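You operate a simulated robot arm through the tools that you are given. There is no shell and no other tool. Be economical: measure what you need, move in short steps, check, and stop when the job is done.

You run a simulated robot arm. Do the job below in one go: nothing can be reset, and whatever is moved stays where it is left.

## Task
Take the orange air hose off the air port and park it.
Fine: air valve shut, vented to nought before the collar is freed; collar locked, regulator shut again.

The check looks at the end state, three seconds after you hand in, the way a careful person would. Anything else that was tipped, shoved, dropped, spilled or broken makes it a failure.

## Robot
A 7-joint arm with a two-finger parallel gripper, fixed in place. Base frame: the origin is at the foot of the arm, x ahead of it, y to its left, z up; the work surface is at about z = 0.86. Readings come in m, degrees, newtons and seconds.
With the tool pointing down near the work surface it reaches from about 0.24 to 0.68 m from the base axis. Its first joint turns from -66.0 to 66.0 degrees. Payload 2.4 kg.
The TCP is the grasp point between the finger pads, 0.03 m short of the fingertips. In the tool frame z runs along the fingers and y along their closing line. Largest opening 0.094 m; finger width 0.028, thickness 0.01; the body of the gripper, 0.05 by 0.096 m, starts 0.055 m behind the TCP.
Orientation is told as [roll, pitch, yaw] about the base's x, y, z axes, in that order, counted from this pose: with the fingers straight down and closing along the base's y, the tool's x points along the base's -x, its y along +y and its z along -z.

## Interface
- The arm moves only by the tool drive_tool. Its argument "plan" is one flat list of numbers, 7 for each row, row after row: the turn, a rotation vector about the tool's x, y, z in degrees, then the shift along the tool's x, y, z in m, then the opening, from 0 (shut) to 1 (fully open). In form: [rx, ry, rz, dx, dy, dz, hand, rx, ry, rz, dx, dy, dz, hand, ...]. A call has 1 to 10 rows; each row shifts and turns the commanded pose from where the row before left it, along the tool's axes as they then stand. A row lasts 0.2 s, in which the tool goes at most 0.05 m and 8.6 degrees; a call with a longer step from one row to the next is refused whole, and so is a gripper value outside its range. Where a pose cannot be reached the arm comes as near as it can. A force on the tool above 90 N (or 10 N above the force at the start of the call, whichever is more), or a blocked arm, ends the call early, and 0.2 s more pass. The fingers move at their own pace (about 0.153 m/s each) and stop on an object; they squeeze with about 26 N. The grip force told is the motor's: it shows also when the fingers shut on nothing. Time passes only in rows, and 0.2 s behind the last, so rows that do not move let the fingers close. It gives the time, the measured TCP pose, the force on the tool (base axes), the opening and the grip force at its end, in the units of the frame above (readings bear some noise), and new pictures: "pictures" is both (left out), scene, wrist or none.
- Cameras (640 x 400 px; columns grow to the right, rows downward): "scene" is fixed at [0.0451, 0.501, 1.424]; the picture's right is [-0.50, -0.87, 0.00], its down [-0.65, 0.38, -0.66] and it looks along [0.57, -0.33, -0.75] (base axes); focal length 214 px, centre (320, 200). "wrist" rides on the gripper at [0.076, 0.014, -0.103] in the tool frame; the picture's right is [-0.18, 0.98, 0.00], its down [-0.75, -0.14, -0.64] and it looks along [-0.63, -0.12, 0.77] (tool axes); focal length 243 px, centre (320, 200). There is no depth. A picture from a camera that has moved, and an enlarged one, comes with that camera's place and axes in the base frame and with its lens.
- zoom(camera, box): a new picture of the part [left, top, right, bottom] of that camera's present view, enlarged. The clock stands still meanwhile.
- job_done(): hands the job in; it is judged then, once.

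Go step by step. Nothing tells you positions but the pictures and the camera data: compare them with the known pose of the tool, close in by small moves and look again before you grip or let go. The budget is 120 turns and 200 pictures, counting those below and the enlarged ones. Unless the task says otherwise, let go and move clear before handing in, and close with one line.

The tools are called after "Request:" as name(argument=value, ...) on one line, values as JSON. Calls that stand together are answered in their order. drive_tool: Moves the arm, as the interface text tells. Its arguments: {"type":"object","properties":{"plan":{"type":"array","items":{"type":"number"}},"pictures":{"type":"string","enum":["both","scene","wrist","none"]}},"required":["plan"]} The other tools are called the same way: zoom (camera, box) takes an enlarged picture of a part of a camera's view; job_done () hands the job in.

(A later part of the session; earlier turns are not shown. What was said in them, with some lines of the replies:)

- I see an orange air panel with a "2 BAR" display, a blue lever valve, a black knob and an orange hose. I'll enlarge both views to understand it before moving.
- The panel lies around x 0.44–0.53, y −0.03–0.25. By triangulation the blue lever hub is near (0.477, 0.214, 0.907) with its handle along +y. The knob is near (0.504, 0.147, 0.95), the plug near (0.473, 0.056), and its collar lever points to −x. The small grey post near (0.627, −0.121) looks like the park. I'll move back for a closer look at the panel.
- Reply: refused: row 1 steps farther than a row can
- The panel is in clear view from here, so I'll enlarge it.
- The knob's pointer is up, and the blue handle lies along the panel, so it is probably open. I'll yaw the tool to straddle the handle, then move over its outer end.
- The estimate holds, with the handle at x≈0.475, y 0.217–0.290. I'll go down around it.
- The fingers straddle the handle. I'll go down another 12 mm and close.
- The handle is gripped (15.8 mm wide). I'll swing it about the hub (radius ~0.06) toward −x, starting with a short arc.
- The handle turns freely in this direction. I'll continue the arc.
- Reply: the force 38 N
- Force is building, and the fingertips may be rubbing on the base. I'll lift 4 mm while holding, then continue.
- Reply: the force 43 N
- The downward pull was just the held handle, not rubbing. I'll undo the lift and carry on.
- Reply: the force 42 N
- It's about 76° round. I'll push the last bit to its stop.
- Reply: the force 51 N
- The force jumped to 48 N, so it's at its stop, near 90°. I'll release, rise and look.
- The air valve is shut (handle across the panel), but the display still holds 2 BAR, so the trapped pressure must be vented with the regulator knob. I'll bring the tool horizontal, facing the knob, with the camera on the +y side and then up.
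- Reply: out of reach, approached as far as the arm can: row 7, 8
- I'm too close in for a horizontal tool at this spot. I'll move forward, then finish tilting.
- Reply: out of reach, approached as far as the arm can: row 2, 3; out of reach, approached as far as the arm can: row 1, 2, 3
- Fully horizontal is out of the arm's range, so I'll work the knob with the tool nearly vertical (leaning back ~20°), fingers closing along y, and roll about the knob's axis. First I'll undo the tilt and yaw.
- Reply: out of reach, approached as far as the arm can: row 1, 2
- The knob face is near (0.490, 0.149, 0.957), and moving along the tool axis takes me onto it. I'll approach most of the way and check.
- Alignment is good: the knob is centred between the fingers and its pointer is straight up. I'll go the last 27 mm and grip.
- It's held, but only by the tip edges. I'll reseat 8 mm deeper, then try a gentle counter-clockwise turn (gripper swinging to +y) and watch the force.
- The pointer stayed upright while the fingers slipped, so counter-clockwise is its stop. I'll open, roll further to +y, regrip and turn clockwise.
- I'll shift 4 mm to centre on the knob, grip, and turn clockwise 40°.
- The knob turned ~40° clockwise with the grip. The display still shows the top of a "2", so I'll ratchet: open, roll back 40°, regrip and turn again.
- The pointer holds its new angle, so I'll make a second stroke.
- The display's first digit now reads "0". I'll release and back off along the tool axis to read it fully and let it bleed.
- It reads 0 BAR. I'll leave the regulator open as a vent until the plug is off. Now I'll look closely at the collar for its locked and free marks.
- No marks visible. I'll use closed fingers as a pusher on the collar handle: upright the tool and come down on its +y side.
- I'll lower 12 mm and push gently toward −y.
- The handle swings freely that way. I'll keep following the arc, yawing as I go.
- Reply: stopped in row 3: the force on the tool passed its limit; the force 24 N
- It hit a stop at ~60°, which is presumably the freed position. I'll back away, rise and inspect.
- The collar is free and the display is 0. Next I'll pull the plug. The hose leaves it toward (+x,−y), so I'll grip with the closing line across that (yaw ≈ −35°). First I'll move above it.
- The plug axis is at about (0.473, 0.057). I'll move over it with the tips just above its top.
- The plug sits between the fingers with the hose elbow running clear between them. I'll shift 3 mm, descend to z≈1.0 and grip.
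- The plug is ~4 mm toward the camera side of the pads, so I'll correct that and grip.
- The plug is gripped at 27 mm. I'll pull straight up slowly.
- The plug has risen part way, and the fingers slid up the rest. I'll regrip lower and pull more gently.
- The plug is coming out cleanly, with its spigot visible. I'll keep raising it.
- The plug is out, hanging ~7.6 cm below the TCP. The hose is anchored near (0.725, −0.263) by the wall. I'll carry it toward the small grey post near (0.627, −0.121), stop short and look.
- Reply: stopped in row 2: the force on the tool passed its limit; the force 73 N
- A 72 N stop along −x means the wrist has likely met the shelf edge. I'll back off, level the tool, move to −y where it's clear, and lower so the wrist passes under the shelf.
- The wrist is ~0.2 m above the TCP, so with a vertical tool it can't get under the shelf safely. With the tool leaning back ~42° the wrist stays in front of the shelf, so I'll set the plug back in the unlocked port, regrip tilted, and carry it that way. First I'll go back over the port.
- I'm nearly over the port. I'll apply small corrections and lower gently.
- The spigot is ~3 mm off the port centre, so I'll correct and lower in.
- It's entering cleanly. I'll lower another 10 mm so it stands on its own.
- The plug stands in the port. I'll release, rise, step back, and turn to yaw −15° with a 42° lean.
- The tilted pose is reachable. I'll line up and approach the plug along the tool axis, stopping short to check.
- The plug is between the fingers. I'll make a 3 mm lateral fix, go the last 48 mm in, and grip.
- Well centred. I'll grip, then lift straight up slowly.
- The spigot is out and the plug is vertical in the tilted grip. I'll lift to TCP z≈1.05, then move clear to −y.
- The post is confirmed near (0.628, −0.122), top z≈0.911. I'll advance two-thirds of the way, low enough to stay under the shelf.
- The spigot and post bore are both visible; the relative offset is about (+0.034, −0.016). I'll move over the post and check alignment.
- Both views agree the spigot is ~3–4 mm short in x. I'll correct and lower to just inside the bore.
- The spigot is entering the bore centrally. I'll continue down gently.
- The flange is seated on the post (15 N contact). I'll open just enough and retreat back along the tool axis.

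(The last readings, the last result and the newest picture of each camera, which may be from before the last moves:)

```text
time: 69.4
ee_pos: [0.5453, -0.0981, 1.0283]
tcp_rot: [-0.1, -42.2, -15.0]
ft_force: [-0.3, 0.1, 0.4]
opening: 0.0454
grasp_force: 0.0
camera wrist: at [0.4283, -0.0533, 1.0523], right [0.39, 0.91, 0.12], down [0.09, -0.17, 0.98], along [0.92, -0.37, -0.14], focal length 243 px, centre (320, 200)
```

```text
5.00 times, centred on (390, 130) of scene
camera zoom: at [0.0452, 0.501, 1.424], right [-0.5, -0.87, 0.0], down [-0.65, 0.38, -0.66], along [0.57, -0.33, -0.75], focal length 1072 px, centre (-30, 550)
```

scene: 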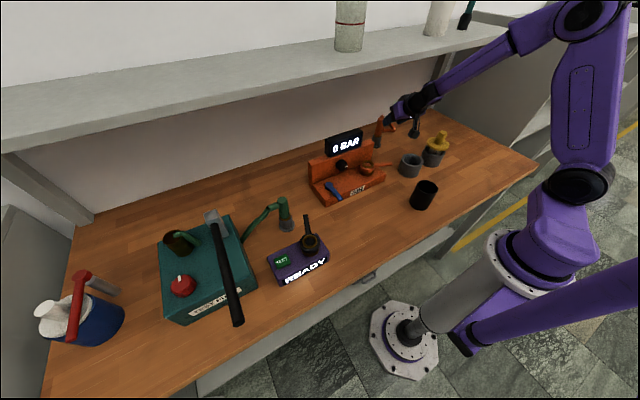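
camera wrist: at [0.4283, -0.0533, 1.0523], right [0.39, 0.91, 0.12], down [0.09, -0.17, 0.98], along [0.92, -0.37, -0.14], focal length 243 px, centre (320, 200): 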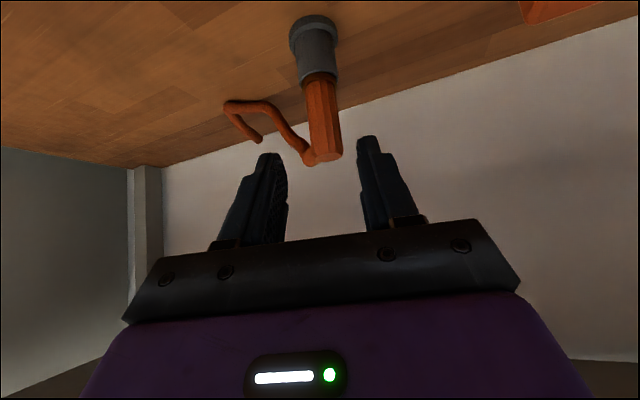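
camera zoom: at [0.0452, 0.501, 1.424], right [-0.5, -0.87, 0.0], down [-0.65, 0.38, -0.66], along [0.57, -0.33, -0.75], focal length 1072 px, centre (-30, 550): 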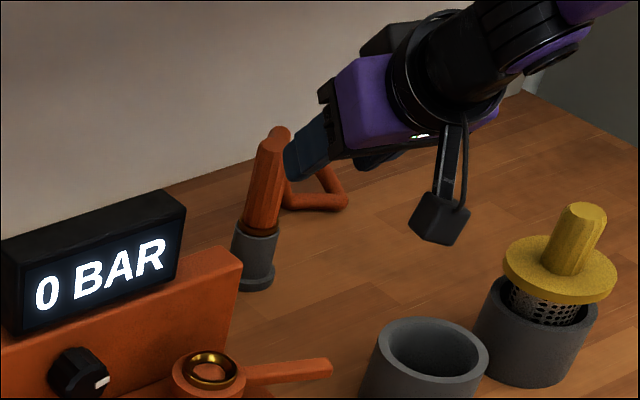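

The plug stands upright in the post. I'll check the seating closely.

Request:
zoom(camera="wrist", box=[280, 50, 350, 110])

Request:
zoom(camera="scene", box=[365, 110, 400, 155])

Request:
zoom(camera="scene", box=[265, 190, 305, 240])

```text
6.67 times, centred on (315, 80) of wrist
camera zoom: at [0.4283, -0.0533, 1.0523], right [0.39, 0.91, 0.12], down [0.09, -0.17, 0.98], along [0.92, -0.37, -0.14], focal length 1618 px, centre (353, 1000)
```

zoom: 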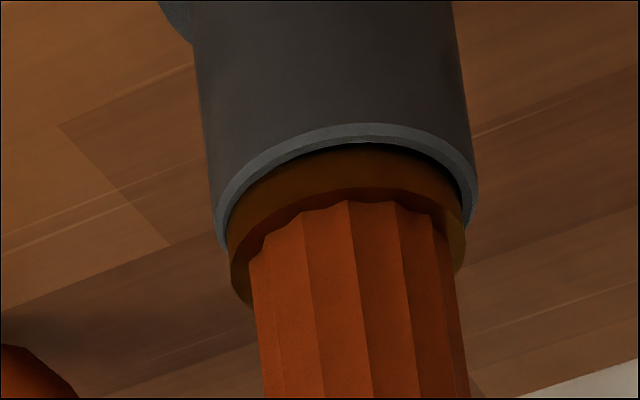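

```text
8.89 times, centred on (382, 132) of scene
camera zoom: at [0.0452, 0.501, 1.424], right [-0.5, -0.87, 0.0], down [-0.65, 0.38, -0.66], along [0.57, -0.33, -0.75], focal length 1906 px, centre (-236, 800)
```

zoom: 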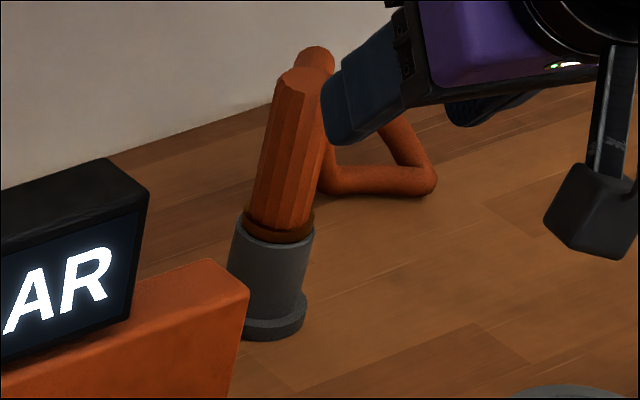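

```text
8.00 times, centred on (285, 215) of scene
camera zoom: at [0.0452, 0.501, 1.424], right [-0.5, -0.87, 0.0], down [-0.65, 0.38, -0.66], along [0.57, -0.33, -0.75], focal length 1716 px, centre (600, 80)
```

zoom: 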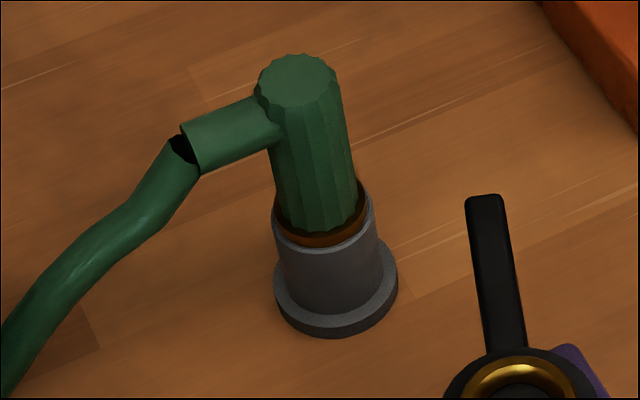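

Seating matches the parked green plug. Next is to lock the collar: I'll retreat, then upright the tool with fingers closed.

Request:
drive_tool(plan=[0, 0, 0, 0, 0, -0.04, 0.48, 0, 0, 0, 0, 0, -0.04, 0.3, 0, 0, 0, 0, 0, -0.04, 0.1, 0, 8.44, 0, 0, 0, 0, 0, 0, 8.44, 0, 0, 0, 0, 0, 0, 8.44, 0, 0, 0, 0, 0, 0, 8.44, 0, 0, 0, 0, 0, 0, 8.44, 0, 0, 0, 0, 0, 0, 0, -7.5, 0, 0, 0, 0, 0, 0, -7.5, 0, 0, 0, 0], pictures="wrist")

Request:
zoom(camera="scene", box=[340, 90, 440, 190])

```text
time: 71.6
ee_pos: [0.4697, -0.0774, 1.118]
tcp_rot: [0.0, 0.2, 0.1]
ft_force: [0.4, -0.5, -0.4]
opening: 0.0001
grasp_force: 25.6
camera wrist: at [0.394, -0.0645, 1.2195], right [0.18, 0.98, 0.0], down [0.75, -0.14, 0.64], along [0.63, -0.12, -0.77], focal length 243 px, centre (320, 200)
```

wrist: 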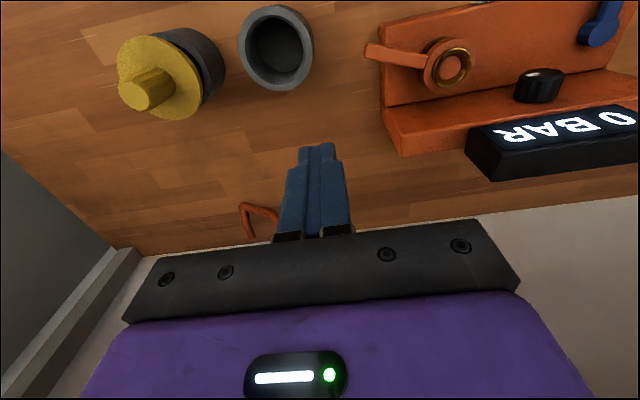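

```text
4.00 times, centred on (390, 140) of scene
camera zoom: at [0.0451, 0.501, 1.424], right [-0.5, -0.87, 0.0], down [-0.65, 0.38, -0.66], along [0.57, -0.33, -0.75], focal length 858 px, centre (40, 440)
```

zoom: 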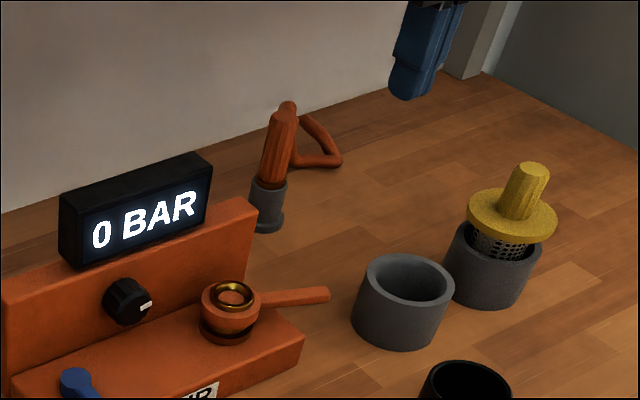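

The collar handle points at ~70° from −x, with its tip near (0.446, −0.023). I'll come down on its far side.

Request:
drive_tool(plan=[0, 0, 0, -0.007, 0.03, 0.02, 0, 0, 0, 0, -0.008, 0.027, 0.03, 0, 0, 0, 0, 0, 0, 0.045, 0, 0, 0, 0, 0, 0, 0.045, 0, 0, 0, 0, 0, 0, 0.03, 0], pictures="wrist")

Request:
zoom(camera="scene", box=[340, 110, 440, 190])

```text
time: 72.8
ee_pos: [0.4838, -0.022, 0.9477]
tcp_rot: [-0.1, 0.0, 0.1]
ft_force: [0.6, 0.0, -0.1]
opening: 0.0001
grasp_force: 25.6
camera wrist: at [0.4078, -0.0078, 1.0488], right [0.18, 0.98, 0.0], down [0.75, -0.14, 0.64], along [0.63, -0.12, -0.77], focal length 243 px, centre (320, 200)
```

wrist: 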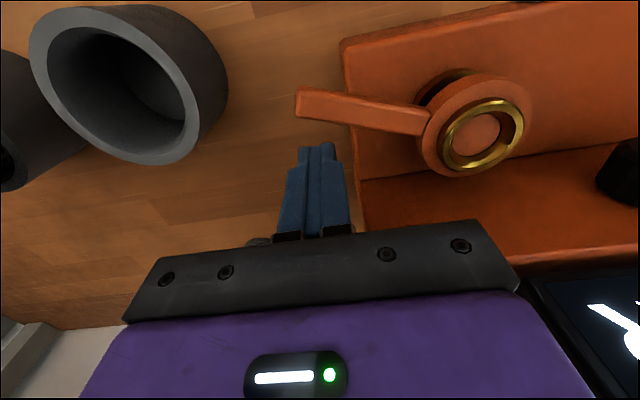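

```text
5.00 times, centred on (390, 150) of scene
camera zoom: at [0.0451, 0.501, 1.424], right [-0.5, -0.87, 0.0], down [-0.65, 0.38, -0.66], along [0.57, -0.33, -0.75], focal length 1072 px, centre (-30, 450)
```

zoom: 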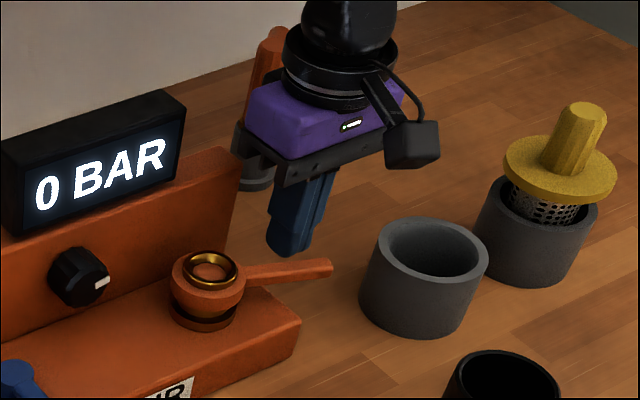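

I'll push the handle back along its arc toward −x.

Request:
drive_tool(plan=[0, 0, 0, 0.01, 0.009, 0.002, 0, 0, 0, 0, 0.012, 0.001, 0, 0, 0, 0, 0, 0.0117, 0.004, 0, 0, 0, 0, 0, 0.0117, 0.0045, 0, 0, 0, 0, 0, 0.0097, 0.009, 0, 0, 0, 0, 0, 0.0097, 0.0092, 0, 0], pictures="wrist")

Request:
zoom(camera="scene", box=[340, 110, 440, 190])

```text
time: 74.2
ee_pos: [0.4194, 0.0154, 0.9454]
tcp_rot: [-0.2, 0.2, 0.0]
ft_force: [0.6, -0.1, -0.5]
opening: 0.0
grasp_force: 26.1
camera wrist: at [0.3437, 0.0285, 1.047], right [0.18, 0.98, 0.0], down [0.75, -0.14, 0.64], along [0.63, -0.12, -0.77], focal length 243 px, centre (320, 200)
```

wrist: 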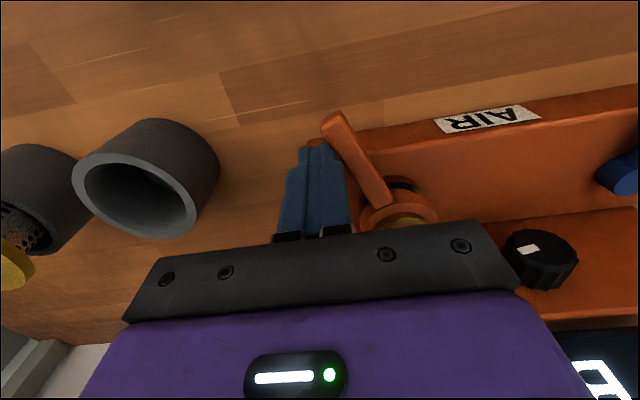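

```text
5.00 times, centred on (390, 150) of scene
camera zoom: at [0.0452, 0.501, 1.424], right [-0.5, -0.87, 0.0], down [-0.65, 0.38, -0.66], along [0.57, -0.33, -0.75], focal length 1072 px, centre (-30, 450)
```

zoom: 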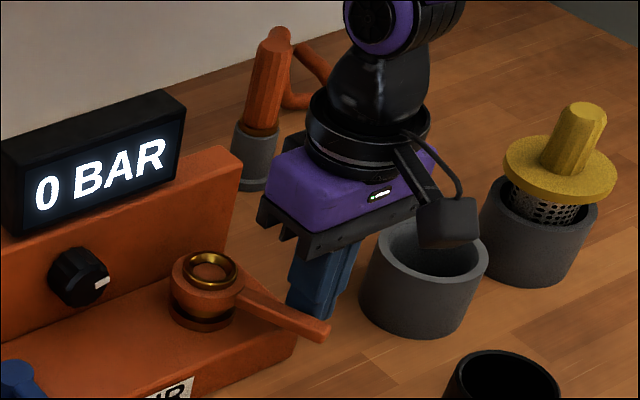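

It's coming round. I'll push on to its locked stop.

Request:
drive_tool(plan=[0, 0, 0, 0.006, 0.0125, 0, 0, 0, 0, 0, 0.005, 0.0125, 0, 0, 0, 0, 0, 0.002, 0.006, 0, 0, 0, 0, 0, 0, 0.005, 0, 0], pictures="wrist")

Request:
zoom(camera="scene", box=[340, 110, 440, 190])

```text
time: 75.2
ee_pos: [0.407, 0.0447, 0.9455]
tcp_rot: [-0.2, 0.1, -0.7]
ft_force: [4.3, -43.2, 5.0]
opening: 0.0
grasp_force: 26.3
camera wrist: at [0.3319, 0.0602, 1.0467], right [0.2, 0.98, 0.0], down [0.75, -0.15, 0.64], along [0.63, -0.13, -0.77], focal length 243 px, centre (320, 200)
```

wrist: 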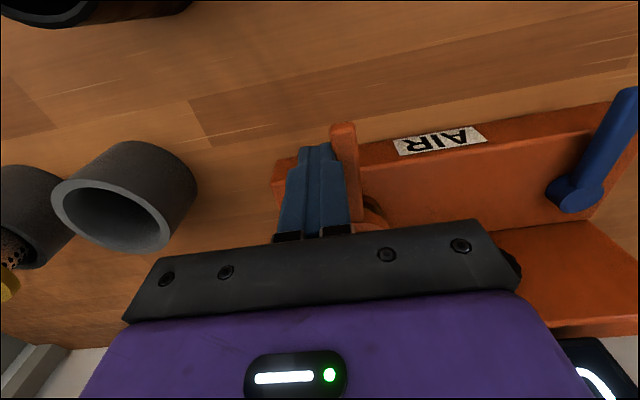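

```text
5.00 times, centred on (390, 150) of scene
camera zoom: at [0.0452, 0.4998, 1.4245], right [-0.5, -0.87, 0.0], down [-0.65, 0.38, -0.66], along [0.57, -0.33, -0.75], focal length 1072 px, centre (-30, 450)
```

zoom: 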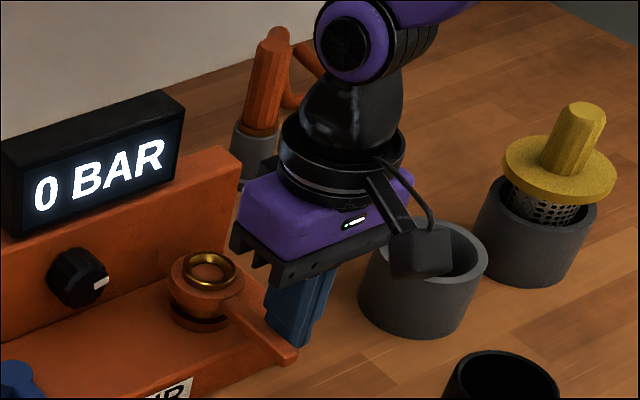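

The collar is locked back at its original position (hard stop at 43 N). I'll back off and return to the regulator knob with the 20° lean.

Request:
drive_tool(plan=[0, 0, 0, 0, -0.02, 0, 0, 0, 0, 0, 0, 0, -0.045, 0, 0, 0, 0, 0, 0, -0.045, 0.2, 0, 0, 0, 0, 0, -0.045, 0.5, 0, 0, 0, 0, 0, -0.045, 0.5, 0, -8, 0, -0.007, 0.042, 0, 0.5, 0, -8, 0, -0.007, 0.042, 0, 0.5, 0, -4.2, 0, -0.007, 0.043, 0, 0.5], pictures="wrist")

Request:
zoom(camera="scene", box=[300, 100, 420, 200])

```text
time: 77.0
ee_pos: [0.4266, 0.1588, 1.1292]
tcp_rot: [-0.2, -20.2, 0.1]
ft_force: [-0.5, 0.1, 0.1]
opening: 0.0468
grasp_force: 0.0
camera wrist: at [0.321, 0.1725, 1.1969], right [0.17, 0.98, 0.06], down [0.48, -0.14, 0.86], along [0.86, -0.12, -0.5], focal length 243 px, centre (320, 200)
```

wrist: 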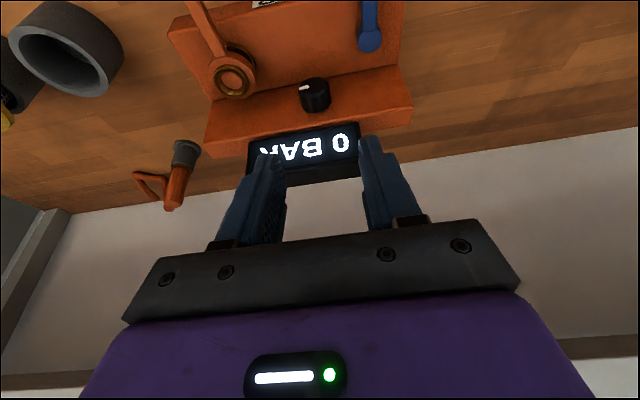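

```text
4.00 times, centred on (360, 150) of scene
camera zoom: at [0.0452, 0.501, 1.424], right [-0.5, -0.87, 0.0], down [-0.65, 0.38, -0.66], along [0.57, -0.33, -0.75], focal length 858 px, centre (160, 400)
```

zoom: 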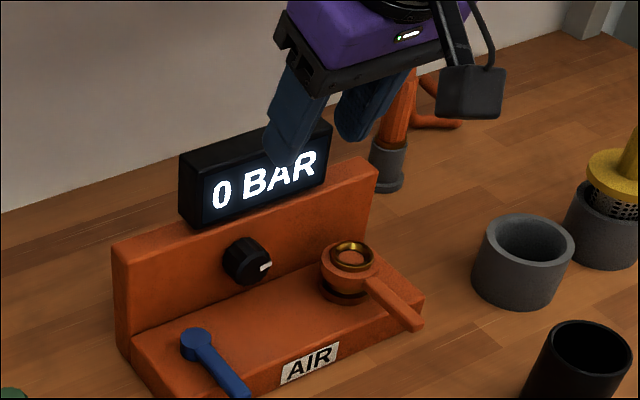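

The knob pointer is ~80° clockwise of up, and the collar and plug look right. I'll approach the knob to the same grip pose as before.

Request:
drive_tool(plan=[0, 0, 0, -0.0026, -0.0083, 0.04, 0.55, 0, 0, 0, 0, 0, 0.045, 0.55, 0, 0, 0, 0, 0, 0.04, 0.55, 0, 0, 0, 0, 0, 0.03, 0.55, 0, 0, 0, 0, 0, 0.017, 0.55], pictures="wrist")

Request:
zoom(camera="wrist", box=[220, 80, 440, 240])

```text
time: 78.2
ee_pos: [0.4892, 0.1506, 0.9682]
tcp_rot: [0.0, -20.2, 0.0]
ft_force: [-0.5, 0.6, -0.4]
opening: 0.0516
grasp_force: 0.0
camera wrist: at [0.382, 0.1637, 1.0366], right [0.17, 0.98, 0.06], down [0.49, -0.14, 0.86], along [0.86, -0.12, -0.5], focal length 243 px, centre (320, 200)
```

wrist: 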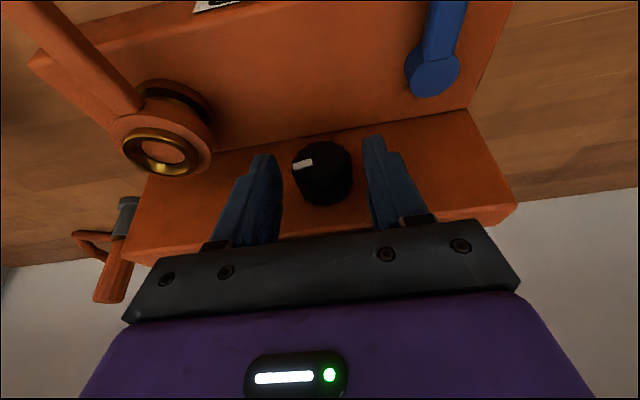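

```text
2.50 times, centred on (330, 160) of wrist
camera zoom: at [0.382, 0.1637, 1.0366], right [0.17, 0.98, 0.06], down [0.49, -0.14, 0.86], along [0.86, -0.12, -0.5], focal length 606 px, centre (295, 300)
```

zoom: 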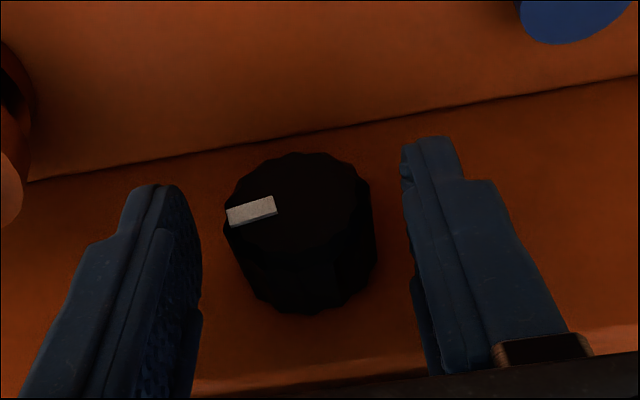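

The knob is centred. I'll grip and turn counter-clockwise 40° (gripper swinging to +y), then regrip.

Request:
drive_tool(plan=[0, 0, 0, 0, 0, 0, 0, 0, 0, 0, 0, 0, 0, 0, 7.5, 0, -2.7, 0, 0.0026, 0.0002, 0, 7.5, 0, -2.7, 0, 0.0026, 0.0002, 0, 7.5, 0, -2.7, 0, 0.0026, 0.0002, 0, 7.5, 0, -2.7, 0, 0.0026, 0.0002, 0, 7.5, 0, -2.7, 0, 0.0026, 0.0002, 0, 0, 0, 0, 0, 0, 0, 0.5, 0, 0, 0, 0, 0, 0, 0.5], pictures="wrist")

Request:
zoom(camera="wrist", box=[220, 80, 440, 240])

```text
time: 80.2
ee_pos: [0.4895, 0.1621, 0.9636]
tcp_rot: [-41.8, -15.4, 13.1]
ft_force: [0.2, 0.1, -0.5]
opening: 0.047
grasp_force: 0.1
camera wrist: at [0.383, 0.2176, 1.0068], right [0.18, 0.79, -0.58], down [0.49, 0.44, 0.75], along [0.86, -0.42, -0.31], focal length 243 px, centre (320, 200)
```

wrist: 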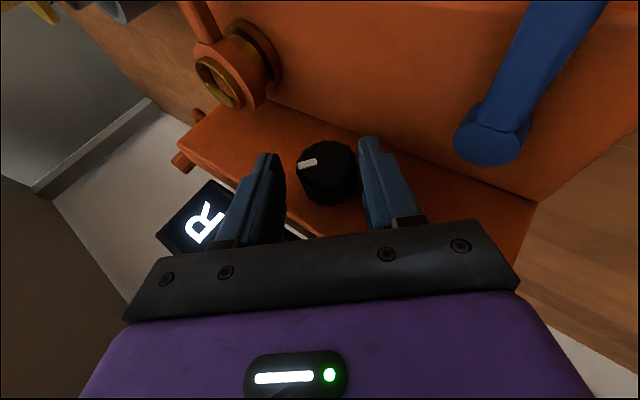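

```text
2.50 times, centred on (330, 160) of wrist
camera zoom: at [0.383, 0.2176, 1.0068], right [0.18, 0.79, -0.58], down [0.49, 0.44, 0.75], along [0.86, -0.42, -0.31], focal length 606 px, centre (295, 300)
```

zoom: 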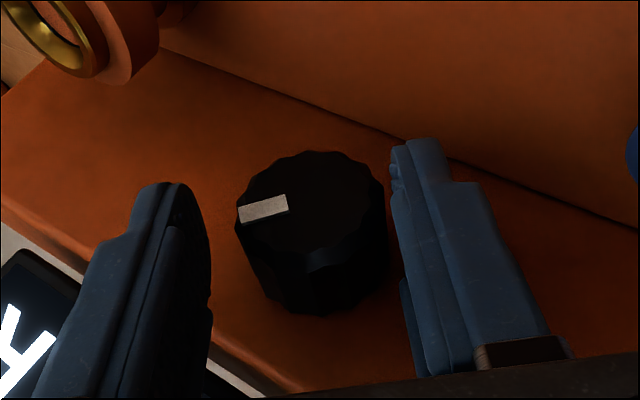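

It turned. One more stroke: roll back, regrip, and turn to the stop.

Request:
drive_tool(plan=[-7.5, 0, 2.7, 0, -0.0026, 0.0002, 0.55, -7.5, 0, 2.7, 0, -0.0026, 0.0002, 0.55, -7.5, 0, 2.7, 0, -0.0026, 0.0002, 0.55, -7.5, 0, 2.7, 0, -0.0026, 0.0002, 0.55, -7.5, 0, 2.7, 0, -0.0026, 0.0002, 0.55, 0, 0, 0, 0, 0, 0, 0, 0, 0, 0, 0, 0, 0, 0], pictures="none")

Request:
drive_tool(plan=[7.5, 0, -2.7, 0, 0.0026, 0.0002, 0, 7.5, 0, -2.7, 0, 0.0026, 0.0002, 0, 7.5, 0, -2.7, 0, 0.0026, 0.0002, 0, 7.5, 0, -2.7, 0, 0.0026, 0.0002, 0, 7.5, 0, -2.7, 0, 0.0026, 0.0002, 0, 0, 0, 0, 0, 0, 0, 0], pictures="wrist")

Request:
zoom(camera="wrist", box=[220, 80, 440, 240])

```text
time: 81.8
ee_pos: [0.4899, 0.15, 0.9679]
tcp_rot: [0.0, -20.3, -0.1]
ft_force: [0.2, 0.0, -2.2]
opening: 0.0349
grasp_force: 44.8
```

```text
time: 83.2
ee_pos: [0.4905, 0.1649, 0.9629]
tcp_rot: [-41.7, -15.5, 13.3]
ft_force: [-3.7, 18.2, 1.7]
opening: 0.0353
grasp_force: 45.3
camera wrist: at [0.3836, 0.2202, 1.006], right [0.17, 0.8, -0.58], down [0.48, 0.45, 0.75], along [0.86, -0.41, -0.31], focal length 243 px, centre (320, 200)
```

wrist: 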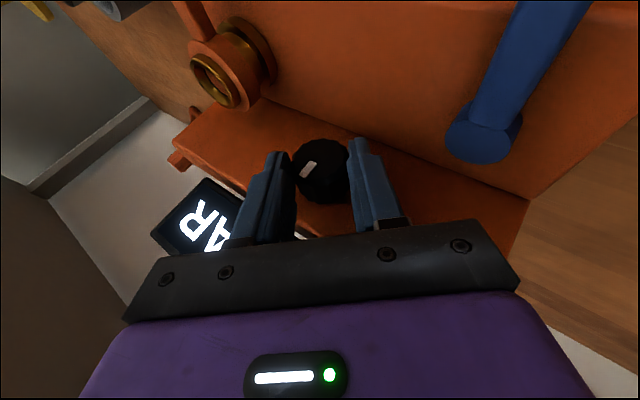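

```text
2.50 times, centred on (330, 160) of wrist
camera zoom: at [0.3836, 0.2202, 1.006], right [0.17, 0.8, -0.58], down [0.48, 0.45, 0.75], along [0.86, -0.41, -0.31], focal length 606 px, centre (295, 300)
```

zoom: 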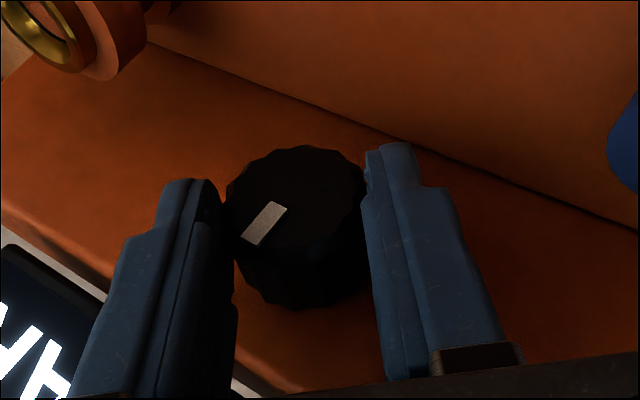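

The pointer matches its original shut angle and the stop force (~18 N) has appeared. I'll release, roll upright, retreat and verify everything.

Request:
drive_tool(plan=[0, 0, 0, 0, 0, 0, 0.55, -7.5, 0, 2.7, 0, -0.0026, 0.0002, 0.55, -7.5, 0, 2.7, 0, -0.0026, 0.0002, 0.55, -7.5, 0, 2.7, 0, -0.0026, 0.0002, 0.55, -7.5, 0, 2.7, 0, -0.0026, 0.0002, 0.55, -7.5, 0, 2.7, 0, -0.0026, 0.0002, 0.55, 0, 0, 0, 0, 0, -0.045, 0.55, 0, 0, 0, 0, 0, -0.045, 0.55, 0, 0, 0, 0, 0, -0.045, 0.55, 0, 0, 0, 0.02, 0, -0.045, 0.55], pictures="both")

Request:
zoom(camera="wrist", box=[120, 0, 440, 220])

Request:
zoom(camera="scene", box=[300, 100, 420, 200])

```text
time: 85.4
ee_pos: [0.4105, 0.1537, 1.1309]
tcp_rot: [-0.1, -20.0, 0.1]
ft_force: [-1.0, 0.1, 1.4]
opening: 0.0517
grasp_force: 0.0
camera wrist: at [0.3033, 0.1674, 1.1992], right [0.17, 0.98, 0.06], down [0.49, -0.14, 0.86], along [0.86, -0.12, -0.5], focal length 243 px, centre (320, 200)
```

scene: 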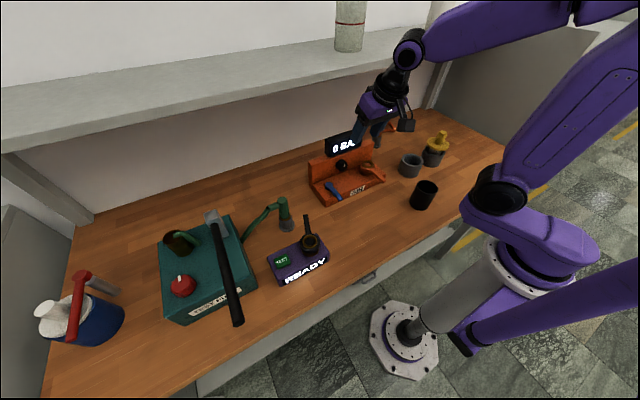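
wrist: 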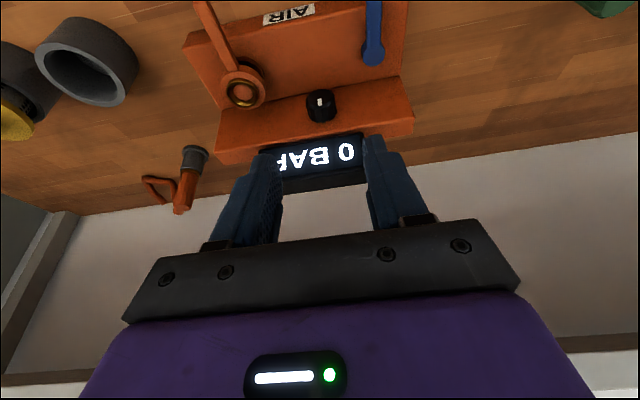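

```text
1.82 times, centred on (280, 110) of wrist
camera zoom: at [0.3033, 0.1674, 1.1992], right [0.17, 0.98, 0.06], down [0.49, -0.14, 0.86], along [0.86, -0.12, -0.5], focal length 441 px, centre (393, 364)
```

zoom: 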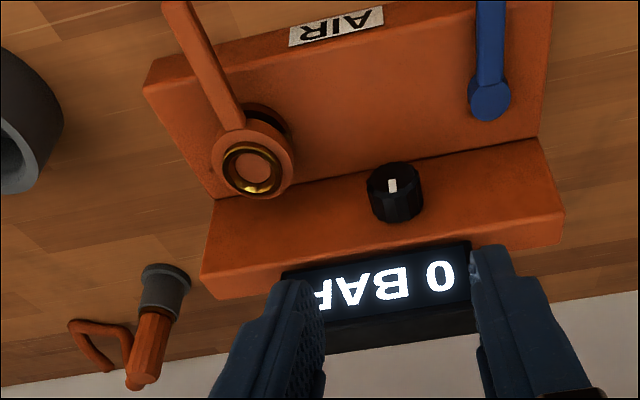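

```text
4.00 times, centred on (360, 150) of scene
camera zoom: at [0.0452, 0.501, 1.424], right [-0.5, -0.87, 0.0], down [-0.65, 0.38, -0.66], along [0.57, -0.33, -0.75], focal length 858 px, centre (160, 400)
```

zoom: 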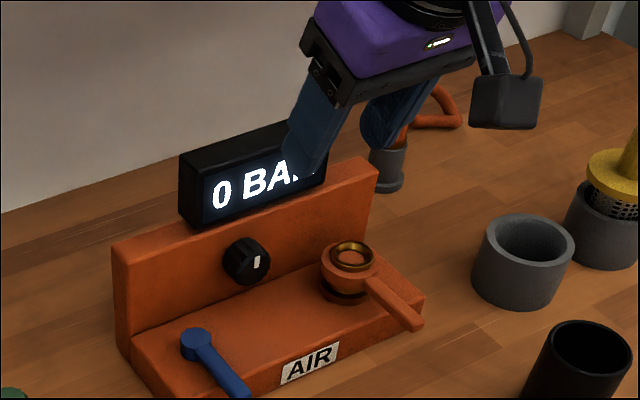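

Everything is in place: valve handle across, display 0 BAR, regulator pointer back up, collar locked, plug upright in the park post, and the gripper clear. I'm handing in.

Request:
job_done()

```text
The job is handed in.
```

The orange air hose is off the air port and standing in the small grey post behind the panel. The air valve was shut and the line vented to 0 BAR before I freed the collar; the collar is now locked and the regulator shut again.
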